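You operate a simulated robot arm through the tools that you are given. There is no shell and no other tool.

The job below is to be done with a simulated robot arm. You get a single attempt, and the scene is never put back.

JOB
Slip each letter into the file with its heading, and stand both files in their slots of the sorter.
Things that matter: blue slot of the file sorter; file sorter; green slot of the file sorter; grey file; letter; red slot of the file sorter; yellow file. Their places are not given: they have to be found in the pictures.

Only the result counts: the job must be done as asked and must still hold three seconds after the hand-in. Knocking over, shifting, dropping, spilling or breaking anything else fails it.

ROBOT AND FRAMES
A 7-joint arm with a two-finger parallel gripper, fixed in place. Base frame: the origin is at the foot of the arm, x ahead of it, y to its left, z up; the work surface is at about z = 750. Readings come in mm, rad, newtons and seconds.
Its first joint turns from -2.304 to 2.304 rad. Payload 3.91 kg.
The TCP is the grasp point between the finger pads, 30 mm short of the fingertips. In the tool frame z runs along the fingers and y along their closing line. Largest opening 110 mm; finger width 20, thickness 10; the body of the gripper, 48 by 112 mm, starts 55 mm behind the TCP.
Orientation is that of the tool frame in the base frame, as a unit quaternion [x, y, z, w]. With the fingers straight down and closing along the base's y, the tool's x points along the base's -x, its y along +y and its z along -z.

CONTROLS
- The arm moves only by the tool drive_tool. Its argument "series" is one flat list of numbers, 7 for each row, row after row: the shift along the tool's x, y, z in mm, then the turn, a rotation vector about the tool's x, y, z in rad, then the gripper command, from -1 (fully open) to 1 (shut), values between in proportion. In form: [x, y, z, ax, ay, az, gripper, x, y, z, ax, ay, az, gripper, ...]. A call has 1 to 20 rows; each row shifts and turns the commanded pose from where the row before left it, along the tool's axes as they then stand. A row lasts 0.2 s, in which the tool goes at most 50 mm and 0.15 rad; a call with a longer step from one row to the next is refused whole, and so is a gripper value outside its range. Where a pose cannot be reached the arm comes as near as it can. A force on the tool above 40 N (or 10 N above the force at the start of the call, whichever is more), or a blocked arm, ends the call early, and 0.2 s more pass. Each finger travels about 108 mm/s and halts on what it meets, pressing with about 31 N; the grip force reading is that of the motor and also rises with nothing between the fingers. The clock runs only during rows and for 0.2 s after the last one: add rows that do not move to give the fingers time. The reply holds the time, the measured pose of the TCP, the force on the tool along the base axes, the opening and the grip force, in the units named above and with some noise, with the torque about the TCP (base axes, N m) and any sound that the robot's microphone picked up.
- Cameras (640 x 400 px; columns grow to the right, rows downward): "scene" is fixed at [48.5, 647.9, 1529.6]; the picture's right is [-0.20, -0.98, 0.00], its down [-0.93, 0.19, -0.32] and it looks along [0.31, -0.06, -0.95] (base axes); focal length 311 px, centre (320, 200). "wrist" rides on the gripper at [72, 17, -103] in the tool frame; the picture's right is [-0.23, 0.97, 0.00], its down [-0.76, -0.18, -0.62] and it looks along [-0.61, -0.14, 0.78] (tool axes); focal length 222 px, centre (320, 200).
- get_image(camera): a new picture of that camera. The clock stands still meanwhile.
- pixel_to_xyz(camera, pixels): for up to 12 pixels [column, row] of the newest picture of that camera ("zoom" is the newest enlarged one), the place [x, y, z] in the base frame of the surface seen there, good to about 3 mm, but the place of the scene camera against the robot may be out by one fixed shift of up to 12 mm in any direction. The clock stands still meanwhile.
- close_up(camera, box): a new picture of the part [left, top, right, bottom] of that camera's present view, enlarged. The clock stands still meanwhile.
- job_done(): hands the job in; it is judged then, once.

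Unless the task says otherwise, let go and move clear before handing in.

The tools are called as name(argument=value, ...) on one line, values as JSON. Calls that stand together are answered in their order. drive_tool: Moves the arm, as the interface text tells. Its arguments: {"type":"object","properties":{"series":{"type":"array","items":{"type":"number"}}},"required":["series"]} The other tools are called the same way: get_image (camera) takes a picture; pixel_to_xyz (camera, pixels) gives the place of the surface under pixels of a picture; close_up (camera, box) takes an enlarged picture of a part of a camera's view; job_done () hands the job in.

At the start:

```text
time: 0.0
tool_pos: [211.8, 516.6, 1100.3]
orientation: [0.0, 1.0, 0.0, 0.0]
contact_force: [0.5, -0.4, 0.2]
wrist_torque: [-0.01, -0.01, 0.03]
opening: 110.0
grip_force: 0.1
```

scene: 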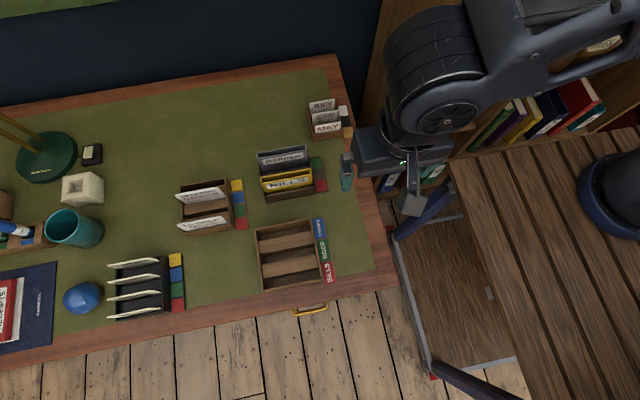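
wrist: 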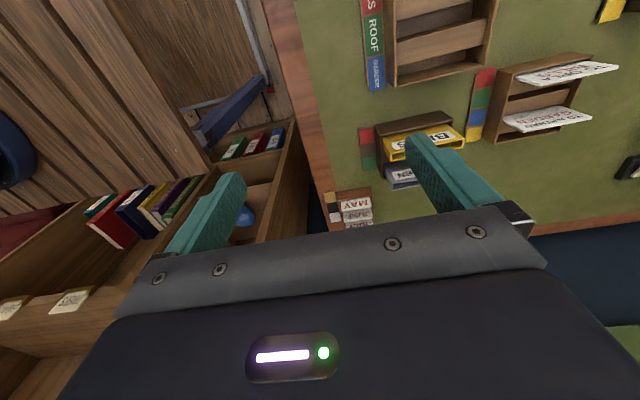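

The scene picture shows a sorter with blue/green/red tabs near (290,252), a rack with grey and yellow files near (287,172), and a rack with two letters near (207,207). I'll take close-ups to read them.

close_up(camera="scene", box=[240, 130, 360, 205])

close_up(camera="scene", box=[160, 165, 260, 240])

close_up(camera="scene", box=[240, 205, 350, 300])

close_up(camera="scene", box=[80, 235, 200, 330])

close_up(camera="scene", box=[290, 85, 370, 150])

close_up(camera="wrist", box=[320, 0, 640, 230])

```text
5.33 times, centred on (300, 168) of scene
```

zoom: 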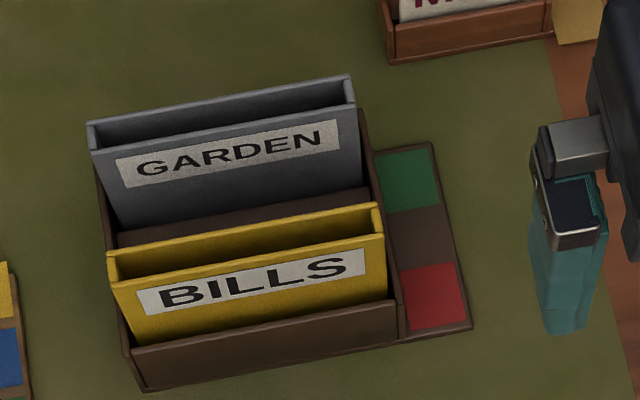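

```text
5.33 times, centred on (210, 202) of scene
```

zoom: 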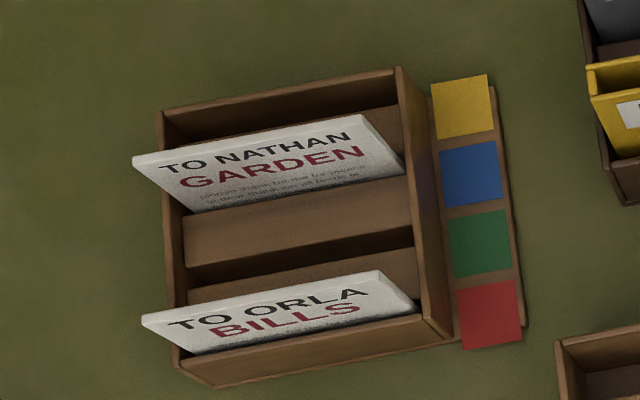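

```text
4.21 times, centred on (295, 252) of scene
```

zoom: 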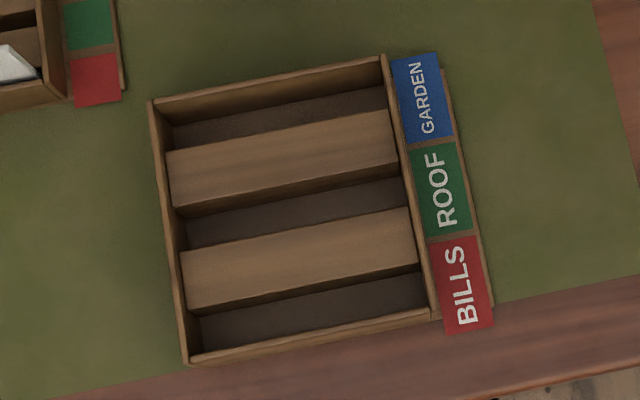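

```text
4.21 times, centred on (140, 282) of scene
```

zoom: 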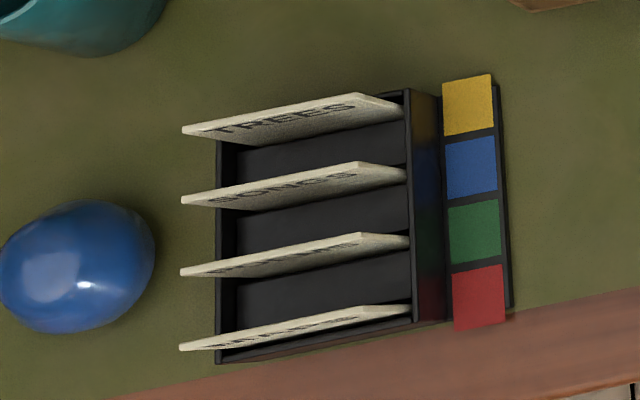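

```text
6.15 times, centred on (330, 118) of scene
```

zoom: 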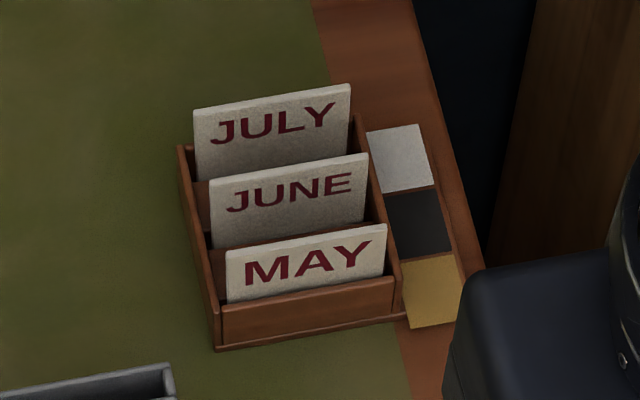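

```text
1.74 times, centred on (480, 115) of wrist
```

zoom: 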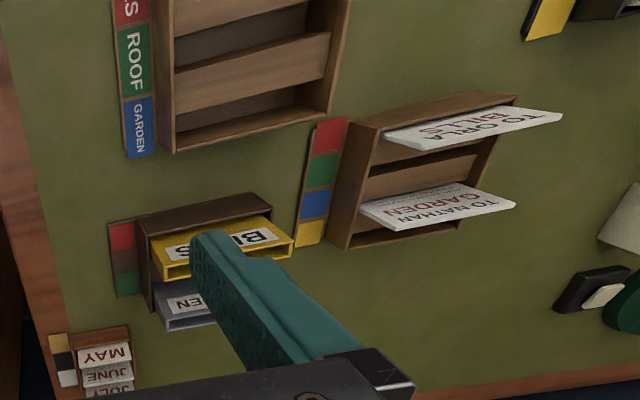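

The letters read GARDEN (upper) and BILLS (lower). The grey file is GARDEN and the yellow is BILLS; in the sorter, GARDEN is the blue slot and BILLS is the red. I'll measure places now, starting with zooms of each item.

get_image(camera="scene")

close_up(camera="scene", box=[160, 165, 260, 240])

pixel_to_xyz(camera="zoom", pixels=[[134, 158], [362, 117], [403, 173], [192, 212], [143, 318], [379, 273], [418, 312], [197, 355], [163, 112], [398, 70], [450, 338], [184, 382]])

pixel_to_xyz(camera="zoom", pixels=[[60, 200], [540, 60], [185, 185], [300, 215], [290, 235], [300, 280], [300, 130], [462, 105], [490, 315], [250, 170], [260, 315], [300, 350]])

```text
taken
```

scene: 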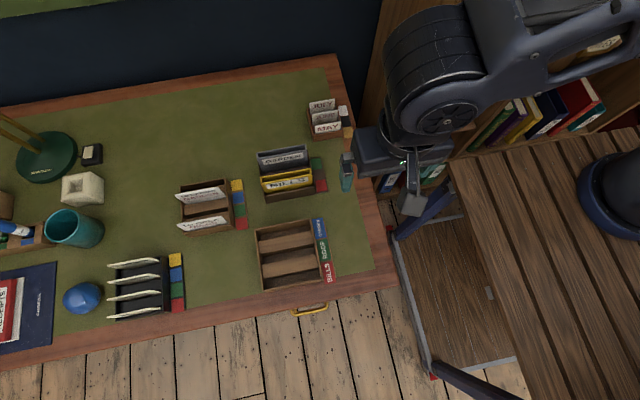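

```text
5.33 times, centred on (210, 202) of scene
```

zoom: 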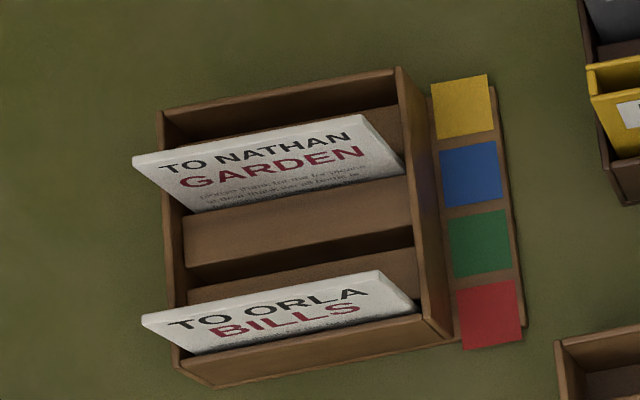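

```text
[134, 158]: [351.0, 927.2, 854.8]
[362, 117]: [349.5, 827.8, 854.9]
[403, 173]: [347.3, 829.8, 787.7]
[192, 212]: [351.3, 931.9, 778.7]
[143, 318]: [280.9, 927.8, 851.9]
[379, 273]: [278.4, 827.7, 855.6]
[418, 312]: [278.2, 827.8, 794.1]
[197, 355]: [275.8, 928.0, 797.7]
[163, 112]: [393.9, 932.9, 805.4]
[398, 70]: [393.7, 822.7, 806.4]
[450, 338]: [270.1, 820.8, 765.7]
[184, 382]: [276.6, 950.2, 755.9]
```

```text
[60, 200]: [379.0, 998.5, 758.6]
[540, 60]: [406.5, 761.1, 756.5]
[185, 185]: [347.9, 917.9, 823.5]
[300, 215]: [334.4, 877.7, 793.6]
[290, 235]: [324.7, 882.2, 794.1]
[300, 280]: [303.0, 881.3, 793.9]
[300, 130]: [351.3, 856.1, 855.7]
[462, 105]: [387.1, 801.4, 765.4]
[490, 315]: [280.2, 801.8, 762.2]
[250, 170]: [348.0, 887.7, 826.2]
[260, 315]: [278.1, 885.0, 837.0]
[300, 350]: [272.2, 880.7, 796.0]
```

The letters are vertical cards in planes x≈350 and x≈279, spanning y 828–928 with tops at z≈855. Next I'll measure the files and the sorter.

close_up(camera="scene", box=[240, 130, 360, 205])

pixel_to_xyz(camera="zoom", pixels=[[89, 124], [349, 77], [356, 104], [93, 150], [109, 254], [375, 206], [381, 234], [114, 283], [135, 350], [394, 303], [145, 390], [400, 340]])

pixel_to_xyz(camera="zoom", pixels=[[240, 210], [230, 225], [220, 100], [225, 121], [245, 230], [250, 256], [230, 245], [220, 110], [410, 180], [430, 300], [104, 200], [365, 120]])

close_up(camera="scene", box=[240, 205, 350, 300])

pixel_to_xyz(camera="zoom", pixels=[[152, 100], [384, 57], [432, 318], [187, 360], [275, 113], [270, 135], [280, 170], [290, 200], [295, 222], [300, 255], [310, 287], [320, 310]])

pixel_to_xyz(camera="zoom", pixels=[[176, 130], [384, 88], [190, 225], [404, 182], [204, 325], [425, 280], [168, 155], [392, 112], [315, 330], [320, 336], [400, 100], [470, 270]])

```text
5.33 times, centred on (300, 168) of scene
```

zoom: 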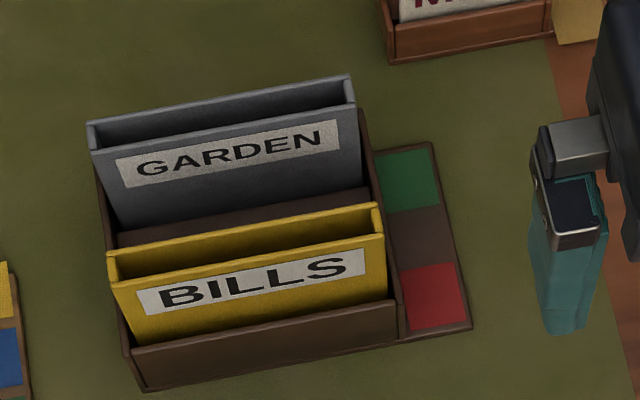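

```text
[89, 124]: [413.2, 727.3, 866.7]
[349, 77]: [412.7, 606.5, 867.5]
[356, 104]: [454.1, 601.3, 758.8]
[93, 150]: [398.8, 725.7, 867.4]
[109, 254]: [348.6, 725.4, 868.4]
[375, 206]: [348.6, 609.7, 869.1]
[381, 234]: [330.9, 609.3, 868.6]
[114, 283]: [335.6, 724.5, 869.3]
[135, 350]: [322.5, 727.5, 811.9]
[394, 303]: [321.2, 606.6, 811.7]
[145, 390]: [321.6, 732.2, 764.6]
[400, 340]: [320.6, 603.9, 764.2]
```

```text
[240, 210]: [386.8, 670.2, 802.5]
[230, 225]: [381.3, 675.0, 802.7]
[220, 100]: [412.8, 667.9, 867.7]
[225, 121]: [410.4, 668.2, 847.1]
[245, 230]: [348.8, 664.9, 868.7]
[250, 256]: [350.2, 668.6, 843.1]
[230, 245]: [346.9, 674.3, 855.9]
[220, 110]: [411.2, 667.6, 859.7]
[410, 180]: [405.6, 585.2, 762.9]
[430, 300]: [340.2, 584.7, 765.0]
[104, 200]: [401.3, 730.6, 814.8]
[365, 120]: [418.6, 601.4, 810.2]
```

```text
4.21 times, centred on (295, 252) of scene
```

zoom: 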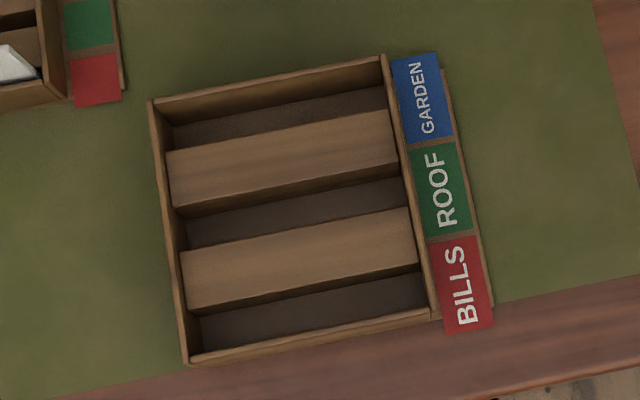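

```text
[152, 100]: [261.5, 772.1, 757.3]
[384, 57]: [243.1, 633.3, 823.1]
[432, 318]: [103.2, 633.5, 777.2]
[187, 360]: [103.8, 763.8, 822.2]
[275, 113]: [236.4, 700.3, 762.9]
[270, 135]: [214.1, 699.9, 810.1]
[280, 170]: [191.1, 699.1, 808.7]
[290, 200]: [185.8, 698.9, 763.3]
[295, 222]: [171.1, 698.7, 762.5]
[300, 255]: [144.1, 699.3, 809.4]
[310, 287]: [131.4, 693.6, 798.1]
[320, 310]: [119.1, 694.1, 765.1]
```

```text
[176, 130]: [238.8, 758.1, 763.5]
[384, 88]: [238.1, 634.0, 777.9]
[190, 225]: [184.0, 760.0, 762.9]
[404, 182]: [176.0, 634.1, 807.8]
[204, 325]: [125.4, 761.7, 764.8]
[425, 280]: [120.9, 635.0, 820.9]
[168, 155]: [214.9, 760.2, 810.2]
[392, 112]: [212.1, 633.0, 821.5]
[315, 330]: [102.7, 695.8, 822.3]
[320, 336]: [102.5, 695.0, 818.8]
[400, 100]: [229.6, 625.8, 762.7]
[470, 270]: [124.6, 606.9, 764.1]
```

The files stand at x≈406 (grey) and x≈341 (yellow), centred on y≈667, with tops at z≈868. The sorter slots run along y, blue centred near x≈227 and red near x≈118. I'll turn the tool 90° so the fingers close along x.

drive_tool(series=[0, 0, 0, 0, 0, -0.1428, 0.2, 0, 0, 0, 0, 0, -0.1428, 0.2, 0, 0, 0, 0, 0, -0.1428, 0.2, 0, 0, 0, 0, 0, -0.1428, 0.2, 0, 0, 0, 0, 0, -0.1428, 0.2, 0, 0, 0, 0, 0, -0.1428, 0.2, 0, 0, 0, 0, 0, -0.1428, 0.2, 0, 0, 0, 0, 0, -0.1428, 0.2, 0, 0, 0, 0, 0, -0.1428, 0.2, 0, 0, 0, 0, 0, -0.1428, 0.2, 0, 0, 0, 0, 0, -0.1428, 0.2])

get_image(camera="wrist")

```text
time: 2.4
tool_pos: [211.6, 516.3, 1100.4]
orientation: [0.709, -0.705, 0.0, 0.0]
contact_force: [0.0, 0.2, -0.2]
wrist_torque: [-0.06, 0.0, 0.0]
opening: 43.9
grip_force: 0.0
```

```text
taken
```

wrist: 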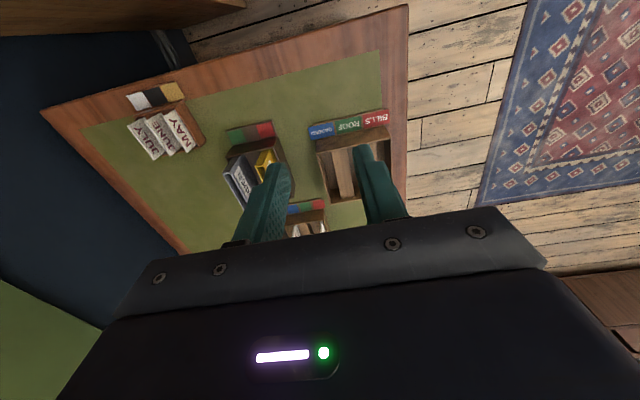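

The turn is done and the wrist view works. I'll move toward the letter rack at about (310, 740, 1050) to measure it with the wrist camera, which isn't affected by the scene shift.

drive_tool(series=[-37.3, -16.4, 8.3, 0, 0, 0, 0.2, -37.3, -16.4, 8.3, 0, 0, 0, 0.2, -37.3, -16.4, 8.3, 0, 0, 0, 0.2, -37.3, -16.4, 8.3, 0, 0, 0, 0.2, -37.3, -16.4, 8.3, 0, 0, 0, 0.2, -37.3, -16.4, 8.3, 0, 0, 0, 0.2])

get_image(camera="wrist")

get_image(camera="scene")

```text
time: 3.8
tool_pos: [310.9, 742.7, 1049.8]
orientation: [0.707, -0.707, 0.0, 0.0]
contact_force: [0.1, 0.0, 1.6]
wrist_torque: [0.03, 0.03, 0.0]
opening: 44.1
grip_force: 0.1
```

```text
taken
```

wrist: 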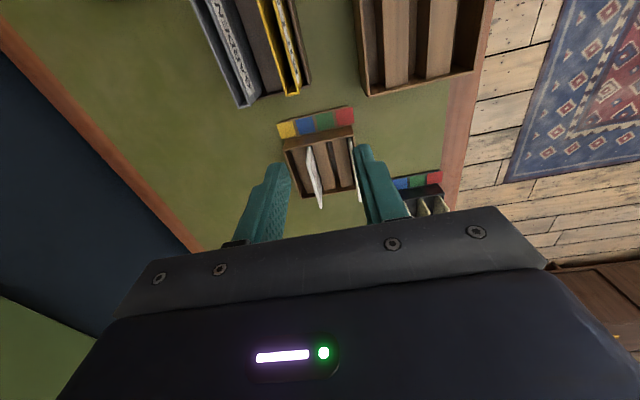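

```text
taken
```

scene: 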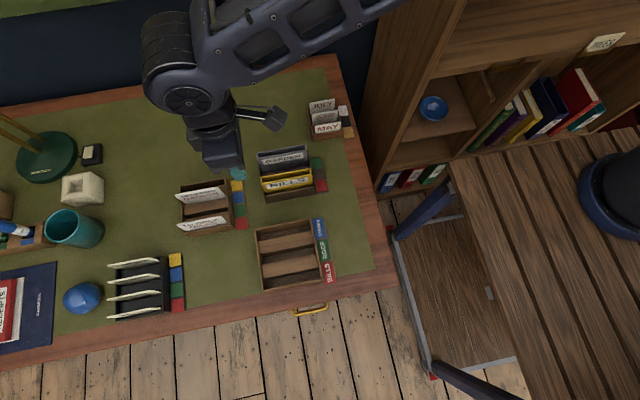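

The wrist view shows the letter rack at (320,160), the files at the top left and the sorter at the top. I'll zoom in and measure these to find the scene camera's shift.

close_up(camera="wrist", box=[270, 95, 390, 220])

close_up(camera="wrist", box=[180, 0, 340, 110])

close_up(camera="wrist", box=[340, 0, 500, 110])

```text
3.20 times, centred on (330, 158) of wrist
```

zoom: 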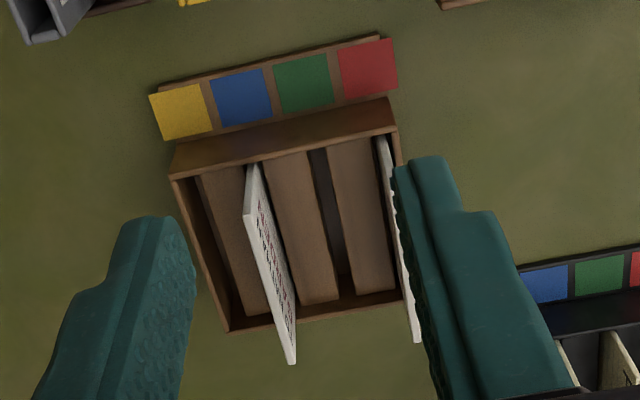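

```text
3.64 times, centred on (260, 55) of wrist
```

zoom: 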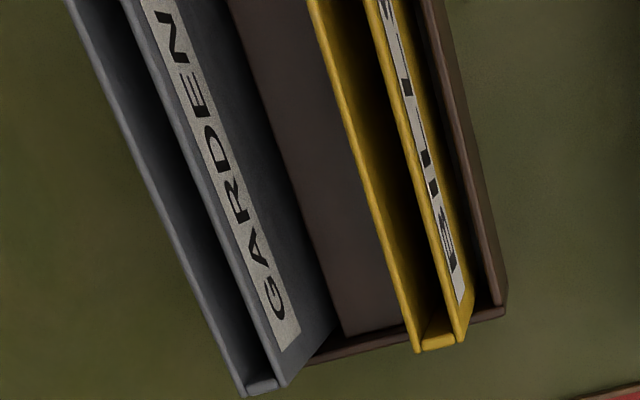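

```text
3.64 times, centred on (420, 55) of wrist
```

zoom: 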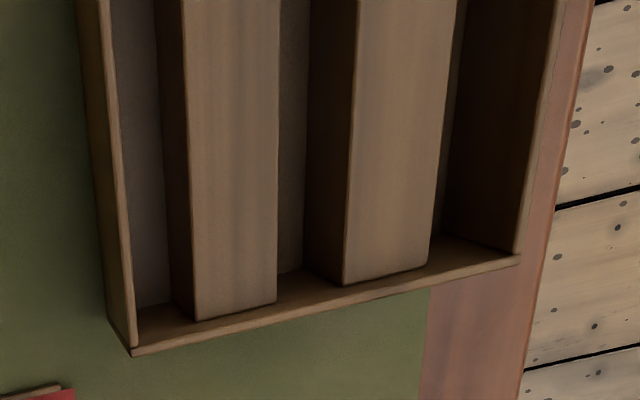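

I'll query the sorter from this last zoom, then re-zoom on the files and letters and query those.

pixel_to_xyz(camera="zoom", pixels=[[131, 347], [515, 258], [115, 200], [105, 200], [545, 100], [195, 317], [277, 300], [343, 283], [428, 266], [150, 250], [295, 200], [190, 150]])

pixel_to_xyz(camera="zoom", pixels=[[278, 150], [353, 150], [440, 150], [185, 100], [280, 100], [357, 60], [450, 60], [555, 60], [540, 180], [60, 280], [350, 340], [250, 200]])

close_up(camera="wrist", box=[180, 0, 340, 110])

pixel_to_xyz(camera="zoom", pixels=[[243, 393], [282, 384], [100, 80], [165, 80], [104, 82], [158, 80], [417, 350], [458, 343], [345, 100], [390, 100], [335, 100], [400, 100]])

pixel_to_xyz(camera="zoom", pixels=[[180, 230], [225, 230], [378, 230], [418, 230], [505, 310], [480, 200], [462, 200], [300, 220], [330, 340], [262, 386], [438, 344], [560, 200]])

close_up(camera="wrist", box=[270, 95, 390, 220])

pixel_to_xyz(camera="zoom", pixels=[[248, 215], [270, 285], [291, 360], [252, 170], [258, 200], [385, 145], [403, 260], [416, 338], [393, 200], [388, 180], [300, 200], [360, 200]])

pixel_to_xyz(camera="zoom", pixels=[[170, 178], [395, 130], [228, 328], [388, 98], [180, 110], [240, 95], [300, 80], [365, 65], [200, 30], [225, 220], [335, 240], [350, 300]])

```text
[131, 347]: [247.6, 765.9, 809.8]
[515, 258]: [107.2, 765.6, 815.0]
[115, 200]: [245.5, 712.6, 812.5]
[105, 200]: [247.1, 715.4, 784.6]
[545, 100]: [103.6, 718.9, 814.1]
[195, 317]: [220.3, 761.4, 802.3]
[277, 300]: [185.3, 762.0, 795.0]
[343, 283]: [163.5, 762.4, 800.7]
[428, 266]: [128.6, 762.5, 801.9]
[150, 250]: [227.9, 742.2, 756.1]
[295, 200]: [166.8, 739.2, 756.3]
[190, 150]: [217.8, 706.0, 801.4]
```

```text
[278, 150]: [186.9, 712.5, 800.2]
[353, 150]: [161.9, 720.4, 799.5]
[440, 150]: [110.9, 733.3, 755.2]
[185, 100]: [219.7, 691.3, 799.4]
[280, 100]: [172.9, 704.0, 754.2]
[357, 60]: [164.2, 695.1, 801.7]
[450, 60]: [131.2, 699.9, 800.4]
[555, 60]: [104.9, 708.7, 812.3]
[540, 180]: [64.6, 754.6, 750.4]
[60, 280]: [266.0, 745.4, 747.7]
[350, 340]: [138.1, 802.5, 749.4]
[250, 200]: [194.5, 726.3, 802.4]
```

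```text
3.64 times, centred on (260, 55) of wrist
```

zoom: 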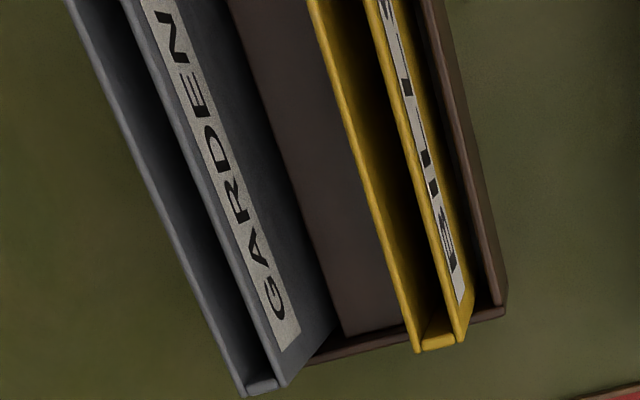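

```text
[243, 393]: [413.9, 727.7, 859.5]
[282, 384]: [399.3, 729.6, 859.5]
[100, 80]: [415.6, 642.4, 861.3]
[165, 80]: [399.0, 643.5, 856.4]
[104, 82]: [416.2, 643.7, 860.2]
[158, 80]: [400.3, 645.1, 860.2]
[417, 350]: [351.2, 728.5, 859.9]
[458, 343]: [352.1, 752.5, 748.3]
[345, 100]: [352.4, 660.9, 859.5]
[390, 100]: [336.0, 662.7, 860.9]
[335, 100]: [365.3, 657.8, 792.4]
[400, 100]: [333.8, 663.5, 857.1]
```

```text
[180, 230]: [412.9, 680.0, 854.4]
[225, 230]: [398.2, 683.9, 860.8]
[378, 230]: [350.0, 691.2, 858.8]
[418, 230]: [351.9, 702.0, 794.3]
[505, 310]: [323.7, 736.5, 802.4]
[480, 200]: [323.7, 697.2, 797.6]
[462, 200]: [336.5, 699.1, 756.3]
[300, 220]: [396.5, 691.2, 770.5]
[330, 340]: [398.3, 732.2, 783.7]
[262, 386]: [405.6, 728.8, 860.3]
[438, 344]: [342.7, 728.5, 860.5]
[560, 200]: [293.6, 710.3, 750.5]
```

```text
3.20 times, centred on (330, 158) of wrist
```

zoom: 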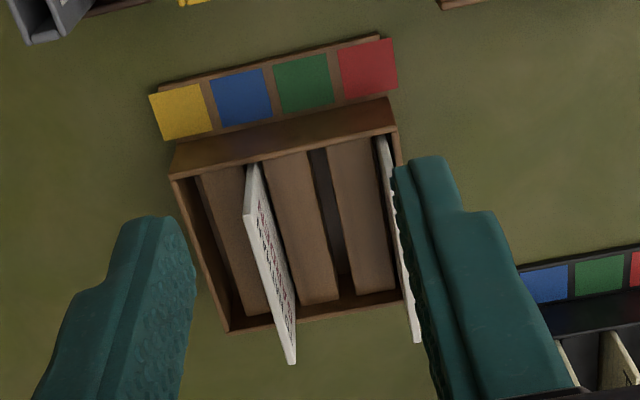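

```text
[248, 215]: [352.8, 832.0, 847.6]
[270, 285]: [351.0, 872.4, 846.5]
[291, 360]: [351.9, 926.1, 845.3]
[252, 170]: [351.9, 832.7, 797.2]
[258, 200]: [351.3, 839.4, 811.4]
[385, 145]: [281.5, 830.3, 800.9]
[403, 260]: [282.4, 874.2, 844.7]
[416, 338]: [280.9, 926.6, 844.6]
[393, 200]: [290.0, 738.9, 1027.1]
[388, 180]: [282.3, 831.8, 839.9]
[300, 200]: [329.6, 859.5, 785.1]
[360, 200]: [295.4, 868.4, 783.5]
```

```text
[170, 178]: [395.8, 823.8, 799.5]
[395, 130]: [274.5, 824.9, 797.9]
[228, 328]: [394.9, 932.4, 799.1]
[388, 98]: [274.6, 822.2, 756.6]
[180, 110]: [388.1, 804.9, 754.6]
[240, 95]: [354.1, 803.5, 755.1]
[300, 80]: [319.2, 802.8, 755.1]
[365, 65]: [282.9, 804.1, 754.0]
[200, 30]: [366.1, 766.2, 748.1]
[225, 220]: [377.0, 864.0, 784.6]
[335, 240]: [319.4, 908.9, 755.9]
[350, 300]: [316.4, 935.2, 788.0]
```

The wrist readings put the table at z≈750, so the scene camera reads z about 8.5 too high. The GARDEN letter is at x≈351.7, y≈878.5 with its top at z≈846. I'll move above it and check the pose.

drive_tool(series=[-33.95, -10.2, 12.5, 0, 0, 0, 0.2, -33.95, -10.2, 12.5, 0, 0, 0, 0.2, -33.95, -10.2, 12.5, 0, 0, 0, 0.2, -33.95, -10.2, 12.5, 0, 0, 0, 0.2, 0, 0, 30, 0, 0, 0, 0.2, 0, 0, 30, 0, 0, 0, 0.2, 0, 0, 0, 0, 0, 0, 0.2])

get_image(camera="wrist")

get_image(camera="scene")

```text
time: 5.4
tool_pos: [350.1, 875.7, 940.5]
orientation: [-0.707, 0.708, -0.001, -0.001]
contact_force: [0.7, 0.2, 0.1]
wrist_torque: [-0.06, 0.01, -0.03]
opening: 43.9
grip_force: 0.0
```

```text
taken
```

wrist: 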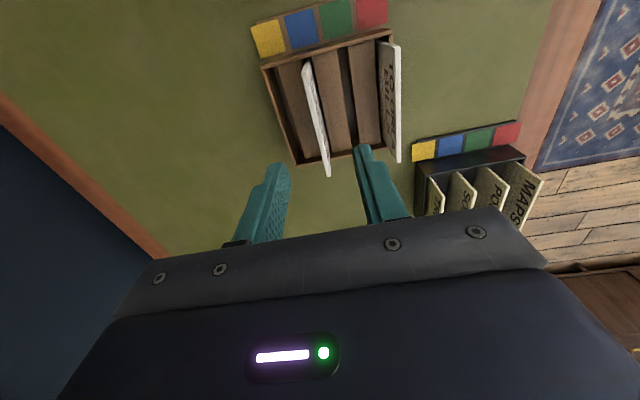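

```text
taken
```

scene: 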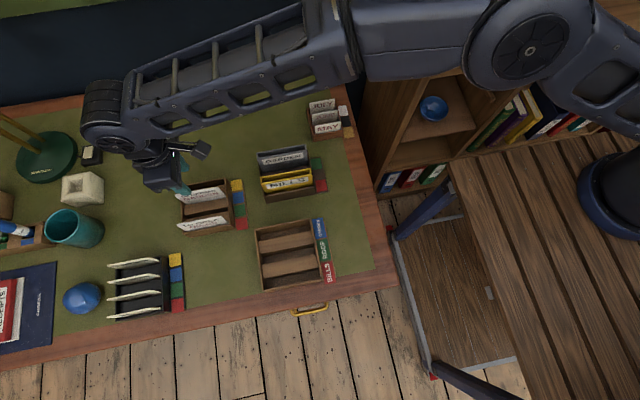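

I'm above the letter rack. I'll zoom in on the letters to measure them more exactly.

close_up(camera="wrist", box=[240, 0, 420, 180])

```text
2.22 times, centred on (330, 90) of wrist
```

zoom: 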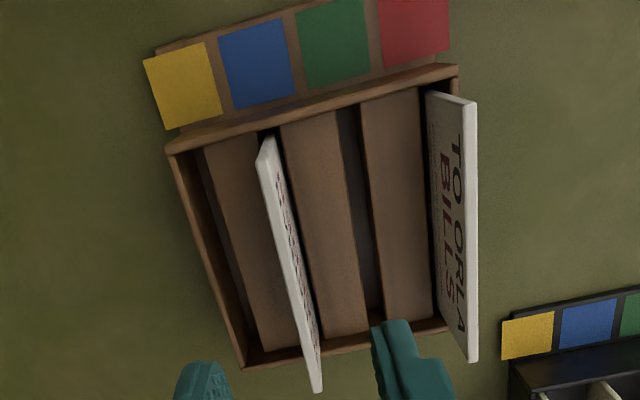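

pixel_to_xyz(camera="zoom", pixels=[[261, 160], [270, 200], [282, 240], [294, 290], [306, 340], [317, 385], [473, 106], [473, 150], [474, 200], [474, 250], [473, 300], [473, 355]])

pixel_to_xyz(camera="zoom", pixels=[[258, 160], [265, 148], [322, 390], [310, 330], [440, 180], [455, 250], [268, 140], [345, 320], [375, 290], [360, 130], [168, 150], [450, 70]])

```text
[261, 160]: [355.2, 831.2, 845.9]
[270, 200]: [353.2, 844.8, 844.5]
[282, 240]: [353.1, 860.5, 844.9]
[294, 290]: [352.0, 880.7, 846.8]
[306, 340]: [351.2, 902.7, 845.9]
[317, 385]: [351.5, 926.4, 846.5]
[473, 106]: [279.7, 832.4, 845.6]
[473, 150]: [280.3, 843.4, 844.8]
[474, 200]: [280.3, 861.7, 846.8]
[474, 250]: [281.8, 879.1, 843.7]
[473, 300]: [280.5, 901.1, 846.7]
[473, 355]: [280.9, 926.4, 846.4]
```

```text
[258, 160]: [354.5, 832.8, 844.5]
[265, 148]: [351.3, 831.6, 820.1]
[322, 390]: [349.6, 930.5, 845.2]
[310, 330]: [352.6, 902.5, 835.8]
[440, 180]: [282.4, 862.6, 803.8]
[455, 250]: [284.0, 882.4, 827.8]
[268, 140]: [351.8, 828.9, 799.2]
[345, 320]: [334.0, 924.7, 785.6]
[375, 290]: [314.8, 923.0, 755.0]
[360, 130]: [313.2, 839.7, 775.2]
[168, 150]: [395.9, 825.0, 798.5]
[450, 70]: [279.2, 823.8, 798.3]
```

The GARDEN letter's top edge runs along x≈352.4, y 830–929, z≈846. I'll lower to z≈851, so the pads overlap about 25 mm, and close.

drive_tool(series=[-0.75, -0.4, 22.4, 0, 0, 0, 0.2, -0.75, -0.4, 22.4, 0, 0, 0, 0.2, -0.75, -0.4, 22.4, 0, 0, 0, 0.2, -0.75, -0.4, 22.3, 0, 0, 0, 0.2, 0, 0, 0, 0, 0, 0, 0.2, 0, 0, 0, 0, 0, 0, 0.6, 0, 0, 0, 0, 0, 0, 0.8, 0, 0, 0, 0, 0, 0, 1, 0, 0, 0, 0, 0, 0, 1, 0, 0, 0, 0, 0, 0, 1])

get_image(camera="wrist")

close_up(camera="wrist", box=[240, 0, 420, 220])

close_up(camera="scene", box=[120, 130, 280, 240])

```text
time: 7.6
tool_pos: [352.3, 878.5, 850.4]
orientation: [0.707, -0.707, 0.001, 0.0]
contact_force: [-0.1, 0.2, 0.4]
wrist_torque: [-0.03, 0.02, -0.02]
opening: 3.7
grip_force: 30.8
```

```text
taken
```

wrist: 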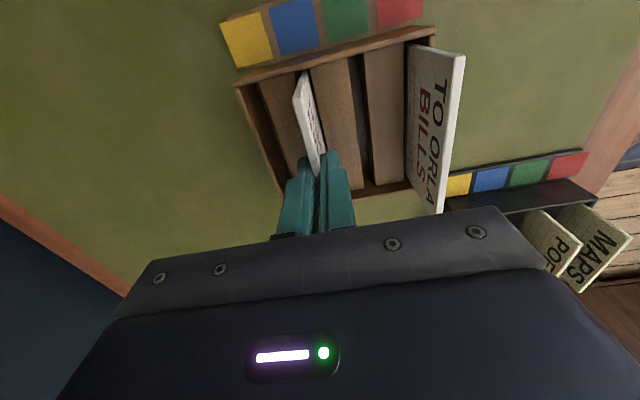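

```text
1.82 times, centred on (330, 110) of wrist
```

zoom: 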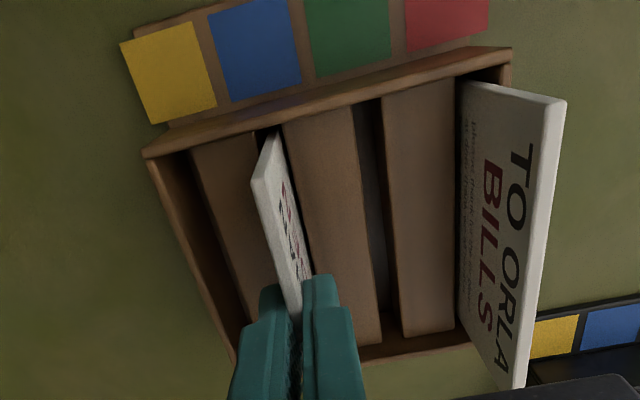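

```text
3.64 times, centred on (200, 185) of scene
```

zoom: 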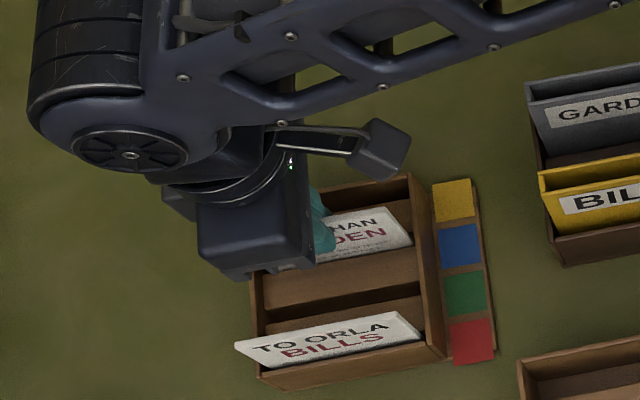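

The grip holds at an opening of 3.7 mm, so the letter is between the pads. I'll lift it straight up 150 mm.

drive_tool(series=[0, 0, -10, 0, 0, 0, 1, 0, 0, -20, 0, 0, 0, 1, 0, 0, -30, 0, 0, 0, 1, 0, 0, -30, 0, 0, 0, 1, 0, 0, -30, 0, 0, 0, 1, 0, 0, -30, 0, 0, 0, 1, 0, 0, 0, 0, 0, 0, 1])

get_image(camera="wrist")

close_up(camera="scene", box=[120, 130, 280, 240])

```text
time: 9.2
tool_pos: [353.6, 880.5, 1000.6]
orientation: [0.707, -0.707, 0.0, 0.0]
contact_force: [-0.1, 0.6, 0.3]
wrist_torque: [0.0, 0.03, 0.04]
opening: 3.3
grip_force: 31.4
```

```text
taken
```

wrist: 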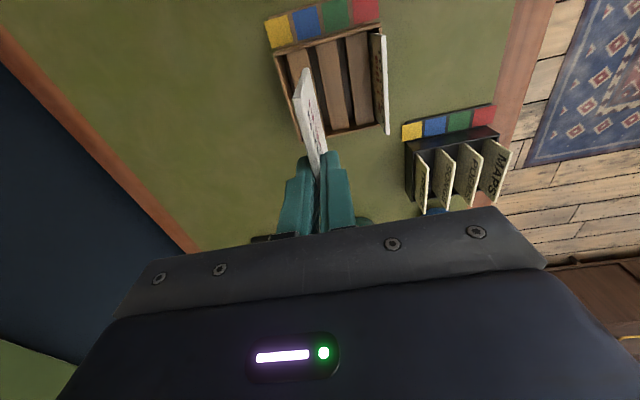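

```text
3.64 times, centred on (200, 185) of scene
```

zoom: 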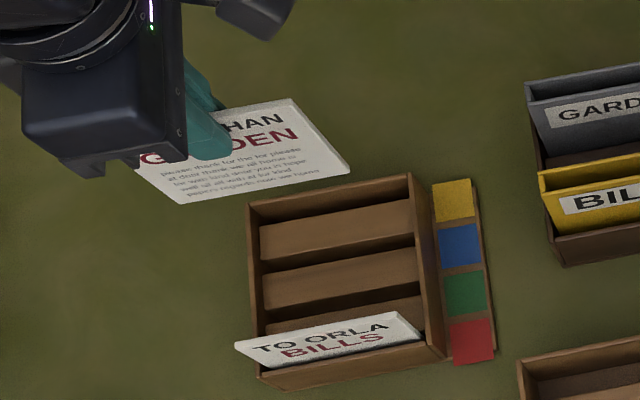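

The letter came out cleanly and hangs level. I'll measure its lower edge and ends while it's held.

pixel_to_xyz(camera="zoom", pixels=[[347, 174], [290, 101], [180, 201], [260, 188], [270, 140], [220, 192], [330, 150], [300, 115]])

pixel_to_xyz(camera="wrist", pixels=[[297, 75], [300, 82], [306, 100], [312, 130], [318, 160], [303, 70]])

```text
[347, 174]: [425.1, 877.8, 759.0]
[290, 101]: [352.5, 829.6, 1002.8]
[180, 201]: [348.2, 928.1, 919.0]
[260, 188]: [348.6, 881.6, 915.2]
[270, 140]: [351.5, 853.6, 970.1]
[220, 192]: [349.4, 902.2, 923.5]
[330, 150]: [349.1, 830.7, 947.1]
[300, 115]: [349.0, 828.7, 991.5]
```

```text
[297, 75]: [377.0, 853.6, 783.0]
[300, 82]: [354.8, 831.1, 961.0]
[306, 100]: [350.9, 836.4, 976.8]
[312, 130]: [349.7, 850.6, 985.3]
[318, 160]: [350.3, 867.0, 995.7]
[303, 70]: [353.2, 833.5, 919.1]
```

The held letter hangs vertically with its bottom at about z 906, well above the file tops at 860. I'll carry it over to the grey file at (407, 668).

drive_tool(series=[35.2, -9.07, 0, 0, 0, 0, 1, 35.2, -9.07, 0, 0, 0, 0, 1, 35.2, -9.07, 0, 0, 0, 0, 1, 35.2, -9.07, 0, 0, 0, 0, 1, 35.2, -9.07, 0, 0, 0, 0, 1, 35.2, -9.07, 0, 0, 0, 0, 1, 0, 0, 0, 0, 0, 0, 1])

get_image(camera="wrist")

close_up(camera="wrist", box=[240, 0, 420, 200])

close_up(camera="scene", box=[220, 110, 360, 210])

```text
time: 10.8
tool_pos: [408.5, 671.8, 1000.7]
orientation: [0.708, -0.707, 0.001, 0.0]
contact_force: [-0.5, 0.1, -0.1]
wrist_torque: [0.01, 0.01, -0.02]
opening: 3.3
grip_force: 30.4
```

```text
taken
```

wrist: 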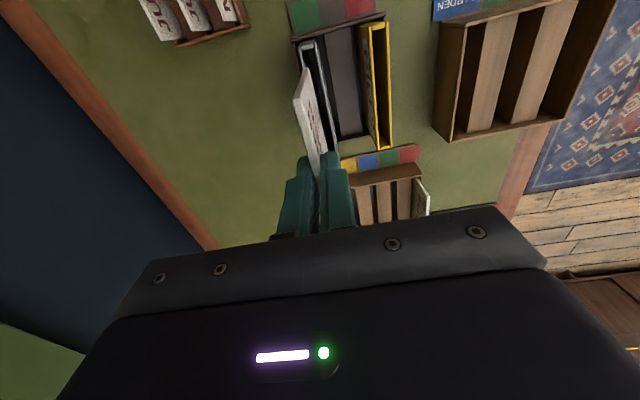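

```text
2.00 times, centred on (330, 100) of wrist
```

zoom: 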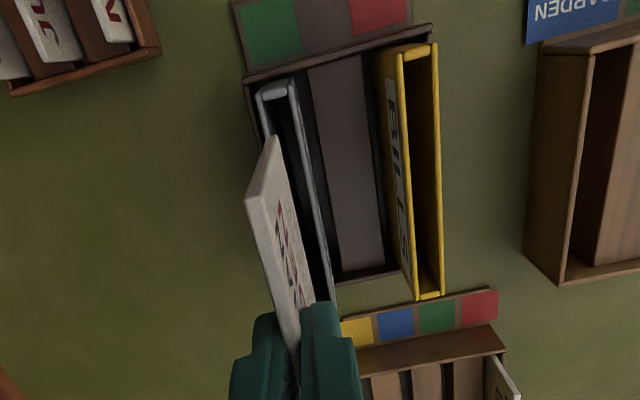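

```text
4.00 times, centred on (290, 160) of scene
```

zoom: 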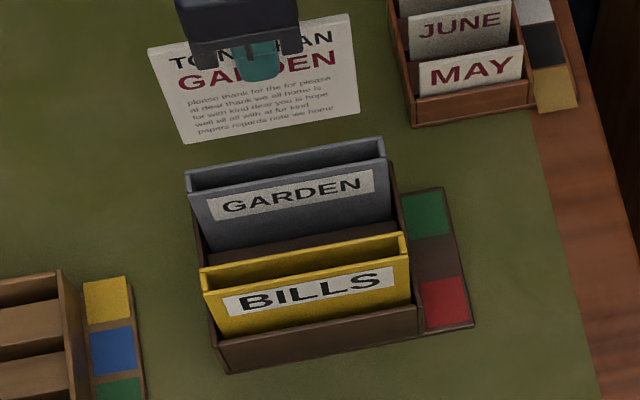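

I can now compare the letter and the grey file in the same scene picture, where the shift is common to both, and in the wrist picture as well.

pixel_to_xyz(camera="zoom", pixels=[[187, 140], [357, 110], [180, 100], [355, 80], [260, 120], [300, 105], [210, 130], [330, 100], [152, 52], [352, 20], [330, 60], [190, 110]])

pixel_to_xyz(camera="zoom", pixels=[[187, 171], [383, 139], [250, 160], [300, 152], [340, 145], [385, 160], [190, 195], [240, 186], [300, 174], [350, 165], [383, 148], [187, 180]])

close_up(camera="wrist", box=[240, 0, 420, 200])

pixel_to_xyz(camera="zoom", pixels=[[258, 94], [295, 84], [276, 90], [302, 120], [310, 160], [318, 200], [328, 260], [262, 120], [250, 200], [258, 220], [275, 145], [285, 200]])

pixel_to_xyz(camera="zoom", pixels=[[401, 55], [432, 47], [416, 52], [405, 120], [436, 120], [410, 200], [438, 200], [417, 296], [442, 293], [428, 296], [335, 300], [400, 180]])

```text
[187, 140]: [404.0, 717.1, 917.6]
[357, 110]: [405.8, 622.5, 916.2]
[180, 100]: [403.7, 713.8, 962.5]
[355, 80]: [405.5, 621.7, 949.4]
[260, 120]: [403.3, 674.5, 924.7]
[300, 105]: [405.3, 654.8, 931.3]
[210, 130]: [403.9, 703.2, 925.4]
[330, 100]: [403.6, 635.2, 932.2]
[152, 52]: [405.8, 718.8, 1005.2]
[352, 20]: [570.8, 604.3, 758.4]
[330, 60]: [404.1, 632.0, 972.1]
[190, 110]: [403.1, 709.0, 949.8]
```

```text
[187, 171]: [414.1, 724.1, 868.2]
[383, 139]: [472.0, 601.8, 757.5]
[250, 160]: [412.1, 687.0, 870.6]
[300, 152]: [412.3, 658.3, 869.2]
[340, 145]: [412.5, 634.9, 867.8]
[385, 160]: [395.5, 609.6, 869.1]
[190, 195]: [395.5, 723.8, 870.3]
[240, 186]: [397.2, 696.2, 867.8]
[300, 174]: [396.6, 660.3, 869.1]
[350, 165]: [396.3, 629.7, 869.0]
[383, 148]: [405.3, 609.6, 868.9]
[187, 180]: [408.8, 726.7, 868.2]
```

```text
2.00 times, centred on (330, 100) of wrist
```

zoom: 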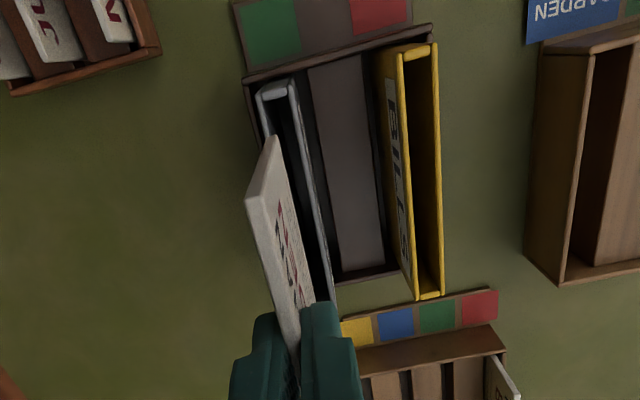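

```text
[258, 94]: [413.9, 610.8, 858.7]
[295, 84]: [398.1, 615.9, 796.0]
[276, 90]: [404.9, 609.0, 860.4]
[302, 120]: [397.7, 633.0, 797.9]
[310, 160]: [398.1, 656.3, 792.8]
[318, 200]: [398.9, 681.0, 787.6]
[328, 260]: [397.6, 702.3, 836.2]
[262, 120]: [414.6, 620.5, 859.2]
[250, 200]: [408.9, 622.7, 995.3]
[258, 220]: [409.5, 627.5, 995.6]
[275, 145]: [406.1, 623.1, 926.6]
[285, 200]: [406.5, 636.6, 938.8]
```

```text
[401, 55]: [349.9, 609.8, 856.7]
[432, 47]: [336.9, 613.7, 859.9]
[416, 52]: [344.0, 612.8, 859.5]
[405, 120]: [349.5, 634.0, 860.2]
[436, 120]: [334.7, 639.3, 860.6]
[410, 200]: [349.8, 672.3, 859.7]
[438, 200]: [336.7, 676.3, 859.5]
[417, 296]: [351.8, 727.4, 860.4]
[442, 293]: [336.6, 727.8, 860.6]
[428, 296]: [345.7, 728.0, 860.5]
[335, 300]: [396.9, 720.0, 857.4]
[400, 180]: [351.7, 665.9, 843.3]
```

In the scene picture the letter face is at x≈404 and the file walls at 396.5 and 412.3, so the letter needs about −1.5 in x. It also needs about −2.5 in y to be centred. I'll correct that and come down to just above the pocket.

drive_tool(series=[2.5, 1.5, 0, 0, 0, 0, 1, 0, 0, 20, 0, 0, 0, 1, 0, 0, 16, 0, 0, 0, 1, 0, 0, 0, 0, 0, 0, 1])

close_up(camera="wrist", box=[250, 0, 410, 170])

close_up(camera="scene", box=[240, 110, 340, 190])

pixel_to_xyz(camera="zoom", pixels=[[300, 120], [300, 150], [200, 150], [400, 120], [150, 160], [450, 110], [250, 130], [350, 130], [300, 200], [300, 240], [200, 220], [400, 185]])

```text
time: 11.8
tool_pos: [405.7, 667.6, 967.3]
orientation: [0.708, -0.706, 0.0, 0.0]
contact_force: [0.2, -0.7, 0.0]
wrist_torque: [0.02, -0.02, -0.01]
opening: 3.6
grip_force: 31.3
```

```text
2.35 times, centred on (330, 85) of wrist
```

zoom: 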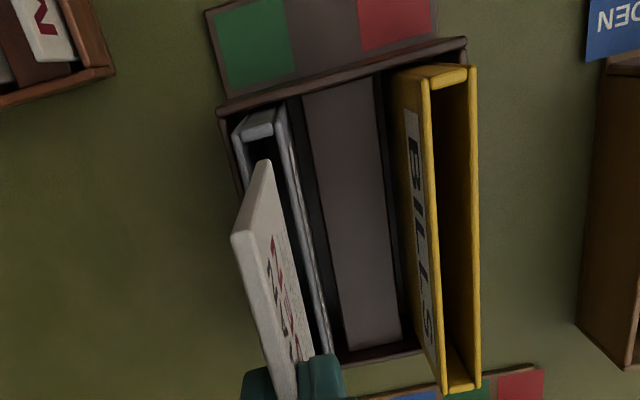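

```text
5.00 times, centred on (290, 150) of scene
```

zoom: 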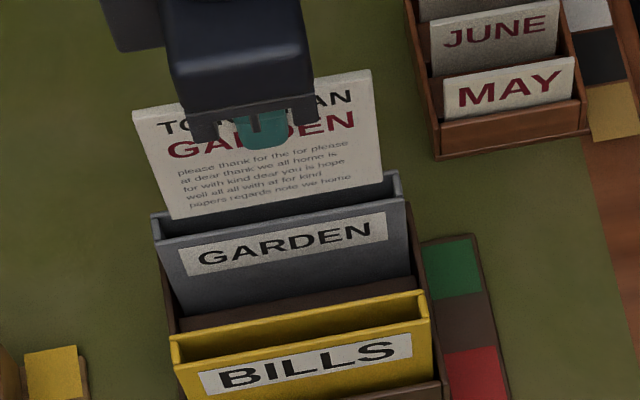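

```text
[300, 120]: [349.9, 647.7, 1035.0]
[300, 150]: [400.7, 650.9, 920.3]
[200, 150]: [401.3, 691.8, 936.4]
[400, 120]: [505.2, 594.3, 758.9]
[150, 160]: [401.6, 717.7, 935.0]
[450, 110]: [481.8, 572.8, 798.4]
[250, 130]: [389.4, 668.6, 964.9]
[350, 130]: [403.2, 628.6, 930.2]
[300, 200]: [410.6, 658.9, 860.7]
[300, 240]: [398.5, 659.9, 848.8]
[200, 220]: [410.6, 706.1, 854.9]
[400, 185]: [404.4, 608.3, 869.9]
```

The letter's lower corners at (172,218) and (383,181) sit evenly between the file's ends at (152,215) and (405,175), and the letter is within the pocket's width. I'll lower it into the pocket until the fingertips are just above the file's rim.

drive_tool(series=[0, 0, 10, 0, 0, 0, 1, 0, 0, 12, 0, 0, 0, 1, 0, 0, 12, 0, 0, 0, 1, 0, 0, 12, 0, 0, 0, 1, 0, 0, 12, 0, 0, 0, 1, 0, 0, 12, 0, 0, 0, 1, 0, 0, 0, 0, 0, 0, 1])

close_up(camera="wrist", box=[250, 0, 410, 220])

close_up(camera="scene", box=[240, 110, 340, 190])

```text
time: 13.4
tool_pos: [404.5, 666.4, 895.4]
orientation: [0.707, -0.707, 0.0, 0.0]
contact_force: [-0.1, -0.5, 0.8]
wrist_torque: [0.01, 0.03, -0.01]
opening: 3.4
grip_force: 30.7
```

```text
1.82 times, centred on (330, 110) of wrist
```

zoom: 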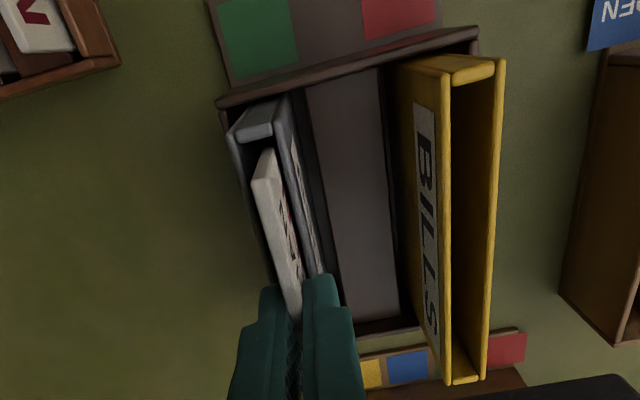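

```text
5.00 times, centred on (290, 150) of scene
```

zoom: 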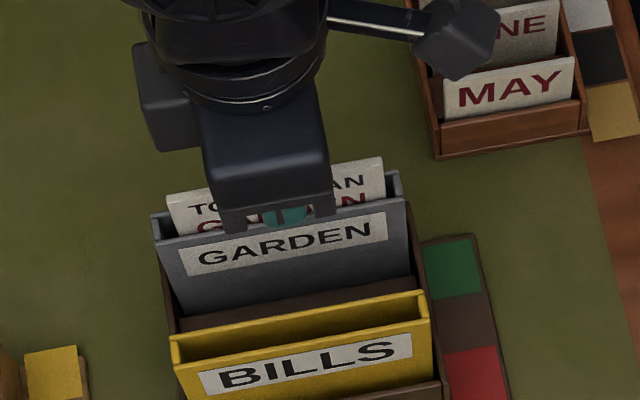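

The letter is in the pocket with no contact force, and its top is visible above the rim. I'll lower 2 mm more, release so it slides to the bottom, then lift clear.

drive_tool(series=[0, 0, 2, 0, 0, 0, 1, 0, 0, 0, 0, 0, 0, 0.6, 0, 0, 0, 0, 0, 0, 0.5, 0, 0, 0, 0, 0, 0, 0.5, 0, 0, -10, 0, 0, 0, 0.5, 0, 0, -30, 0, 0, 0, 0.5, 0, 0, -40, 0, 0, 0, 0.4, 0, 0, -30, 0, 0, 0, 0.2, 0, 0, 0, 0, 0, 0, 0.2])

get_image(camera="wrist")

close_up(camera="scene", box=[240, 110, 340, 190])

close_up(camera="wrist", box=[250, 0, 410, 170])

```text
time: 15.4
tool_pos: [405.2, 666.9, 1003.8]
orientation: [0.708, -0.706, 0.001, 0.0]
contact_force: [0.3, -0.2, 0.2]
wrist_torque: [0.0, 0.0, -0.01]
opening: 44.0
grip_force: 0.2
```

```text
taken
```

wrist: 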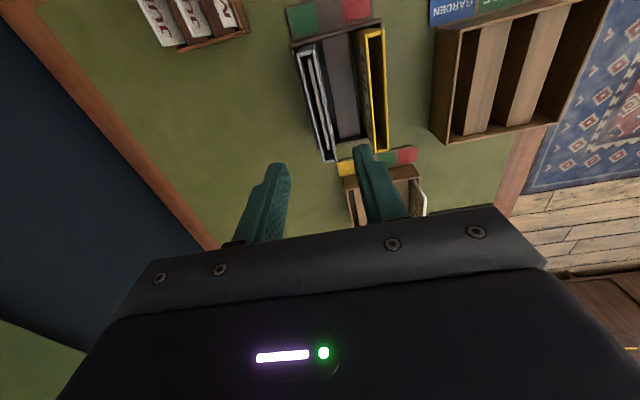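

```text
5.00 times, centred on (290, 150) of scene
```

zoom: 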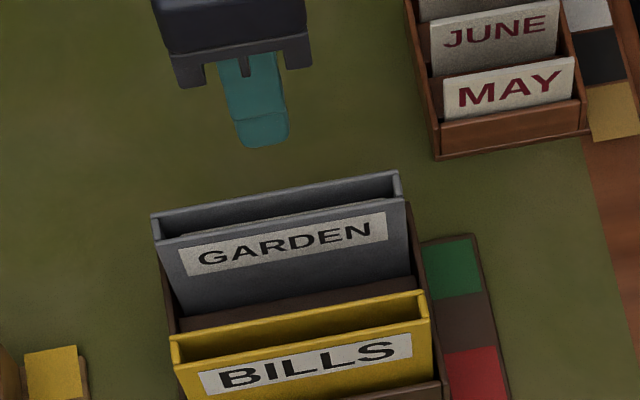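

```text
2.35 times, centred on (330, 85) of wrist
```

zoom: 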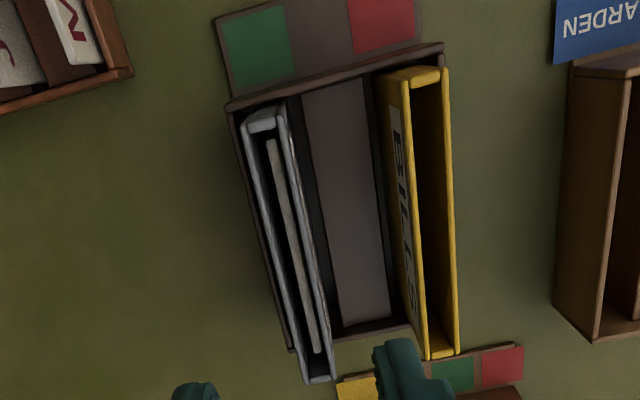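

The wrist close-up shows the letter fully inside the grey file. Next is the BILLS letter at about (280.8, 879.5); I'll go above it and partway down.

drive_tool(series=[-35.67, 20.78, 0, 0, 0, 0, 0.2, -35.67, 20.78, 0, 0, 0, 0, 0.2, -35.67, 20.78, 0, 0, 0, 0, 0.2, -35.67, 20.78, 0, 0, 0, 0, 0.2, -35.67, 20.78, 0, 0, 0, 0, 0.2, -35.67, 20.78, 0, 0, 0, 0, 0.2, 0, 0, 30, 0, 0, 0, 0.2, 0, 0, 33, 0, 0, 0, 0.2, 0, 0, 0, 0, 0, 0, 0.2])

close_up(camera="wrist", box=[200, 0, 420, 200])

pixel_to_xyz(camera="zoom", pixels=[[300, 100], [320, 200]])

```text
time: 17.4
tool_pos: [280.6, 879.4, 939.6]
orientation: [-0.707, 0.707, 0.0, 0.0]
contact_force: [-0.3, 0.3, -0.3]
wrist_torque: [-0.01, 0.02, -0.02]
opening: 44.1
grip_force: 0.0
```

```text
2.00 times, centred on (310, 100) of wrist
```

zoom: 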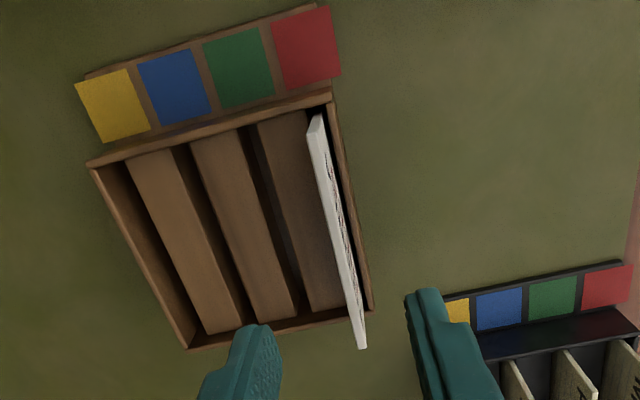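

```text
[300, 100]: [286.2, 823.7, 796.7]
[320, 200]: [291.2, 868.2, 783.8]
```

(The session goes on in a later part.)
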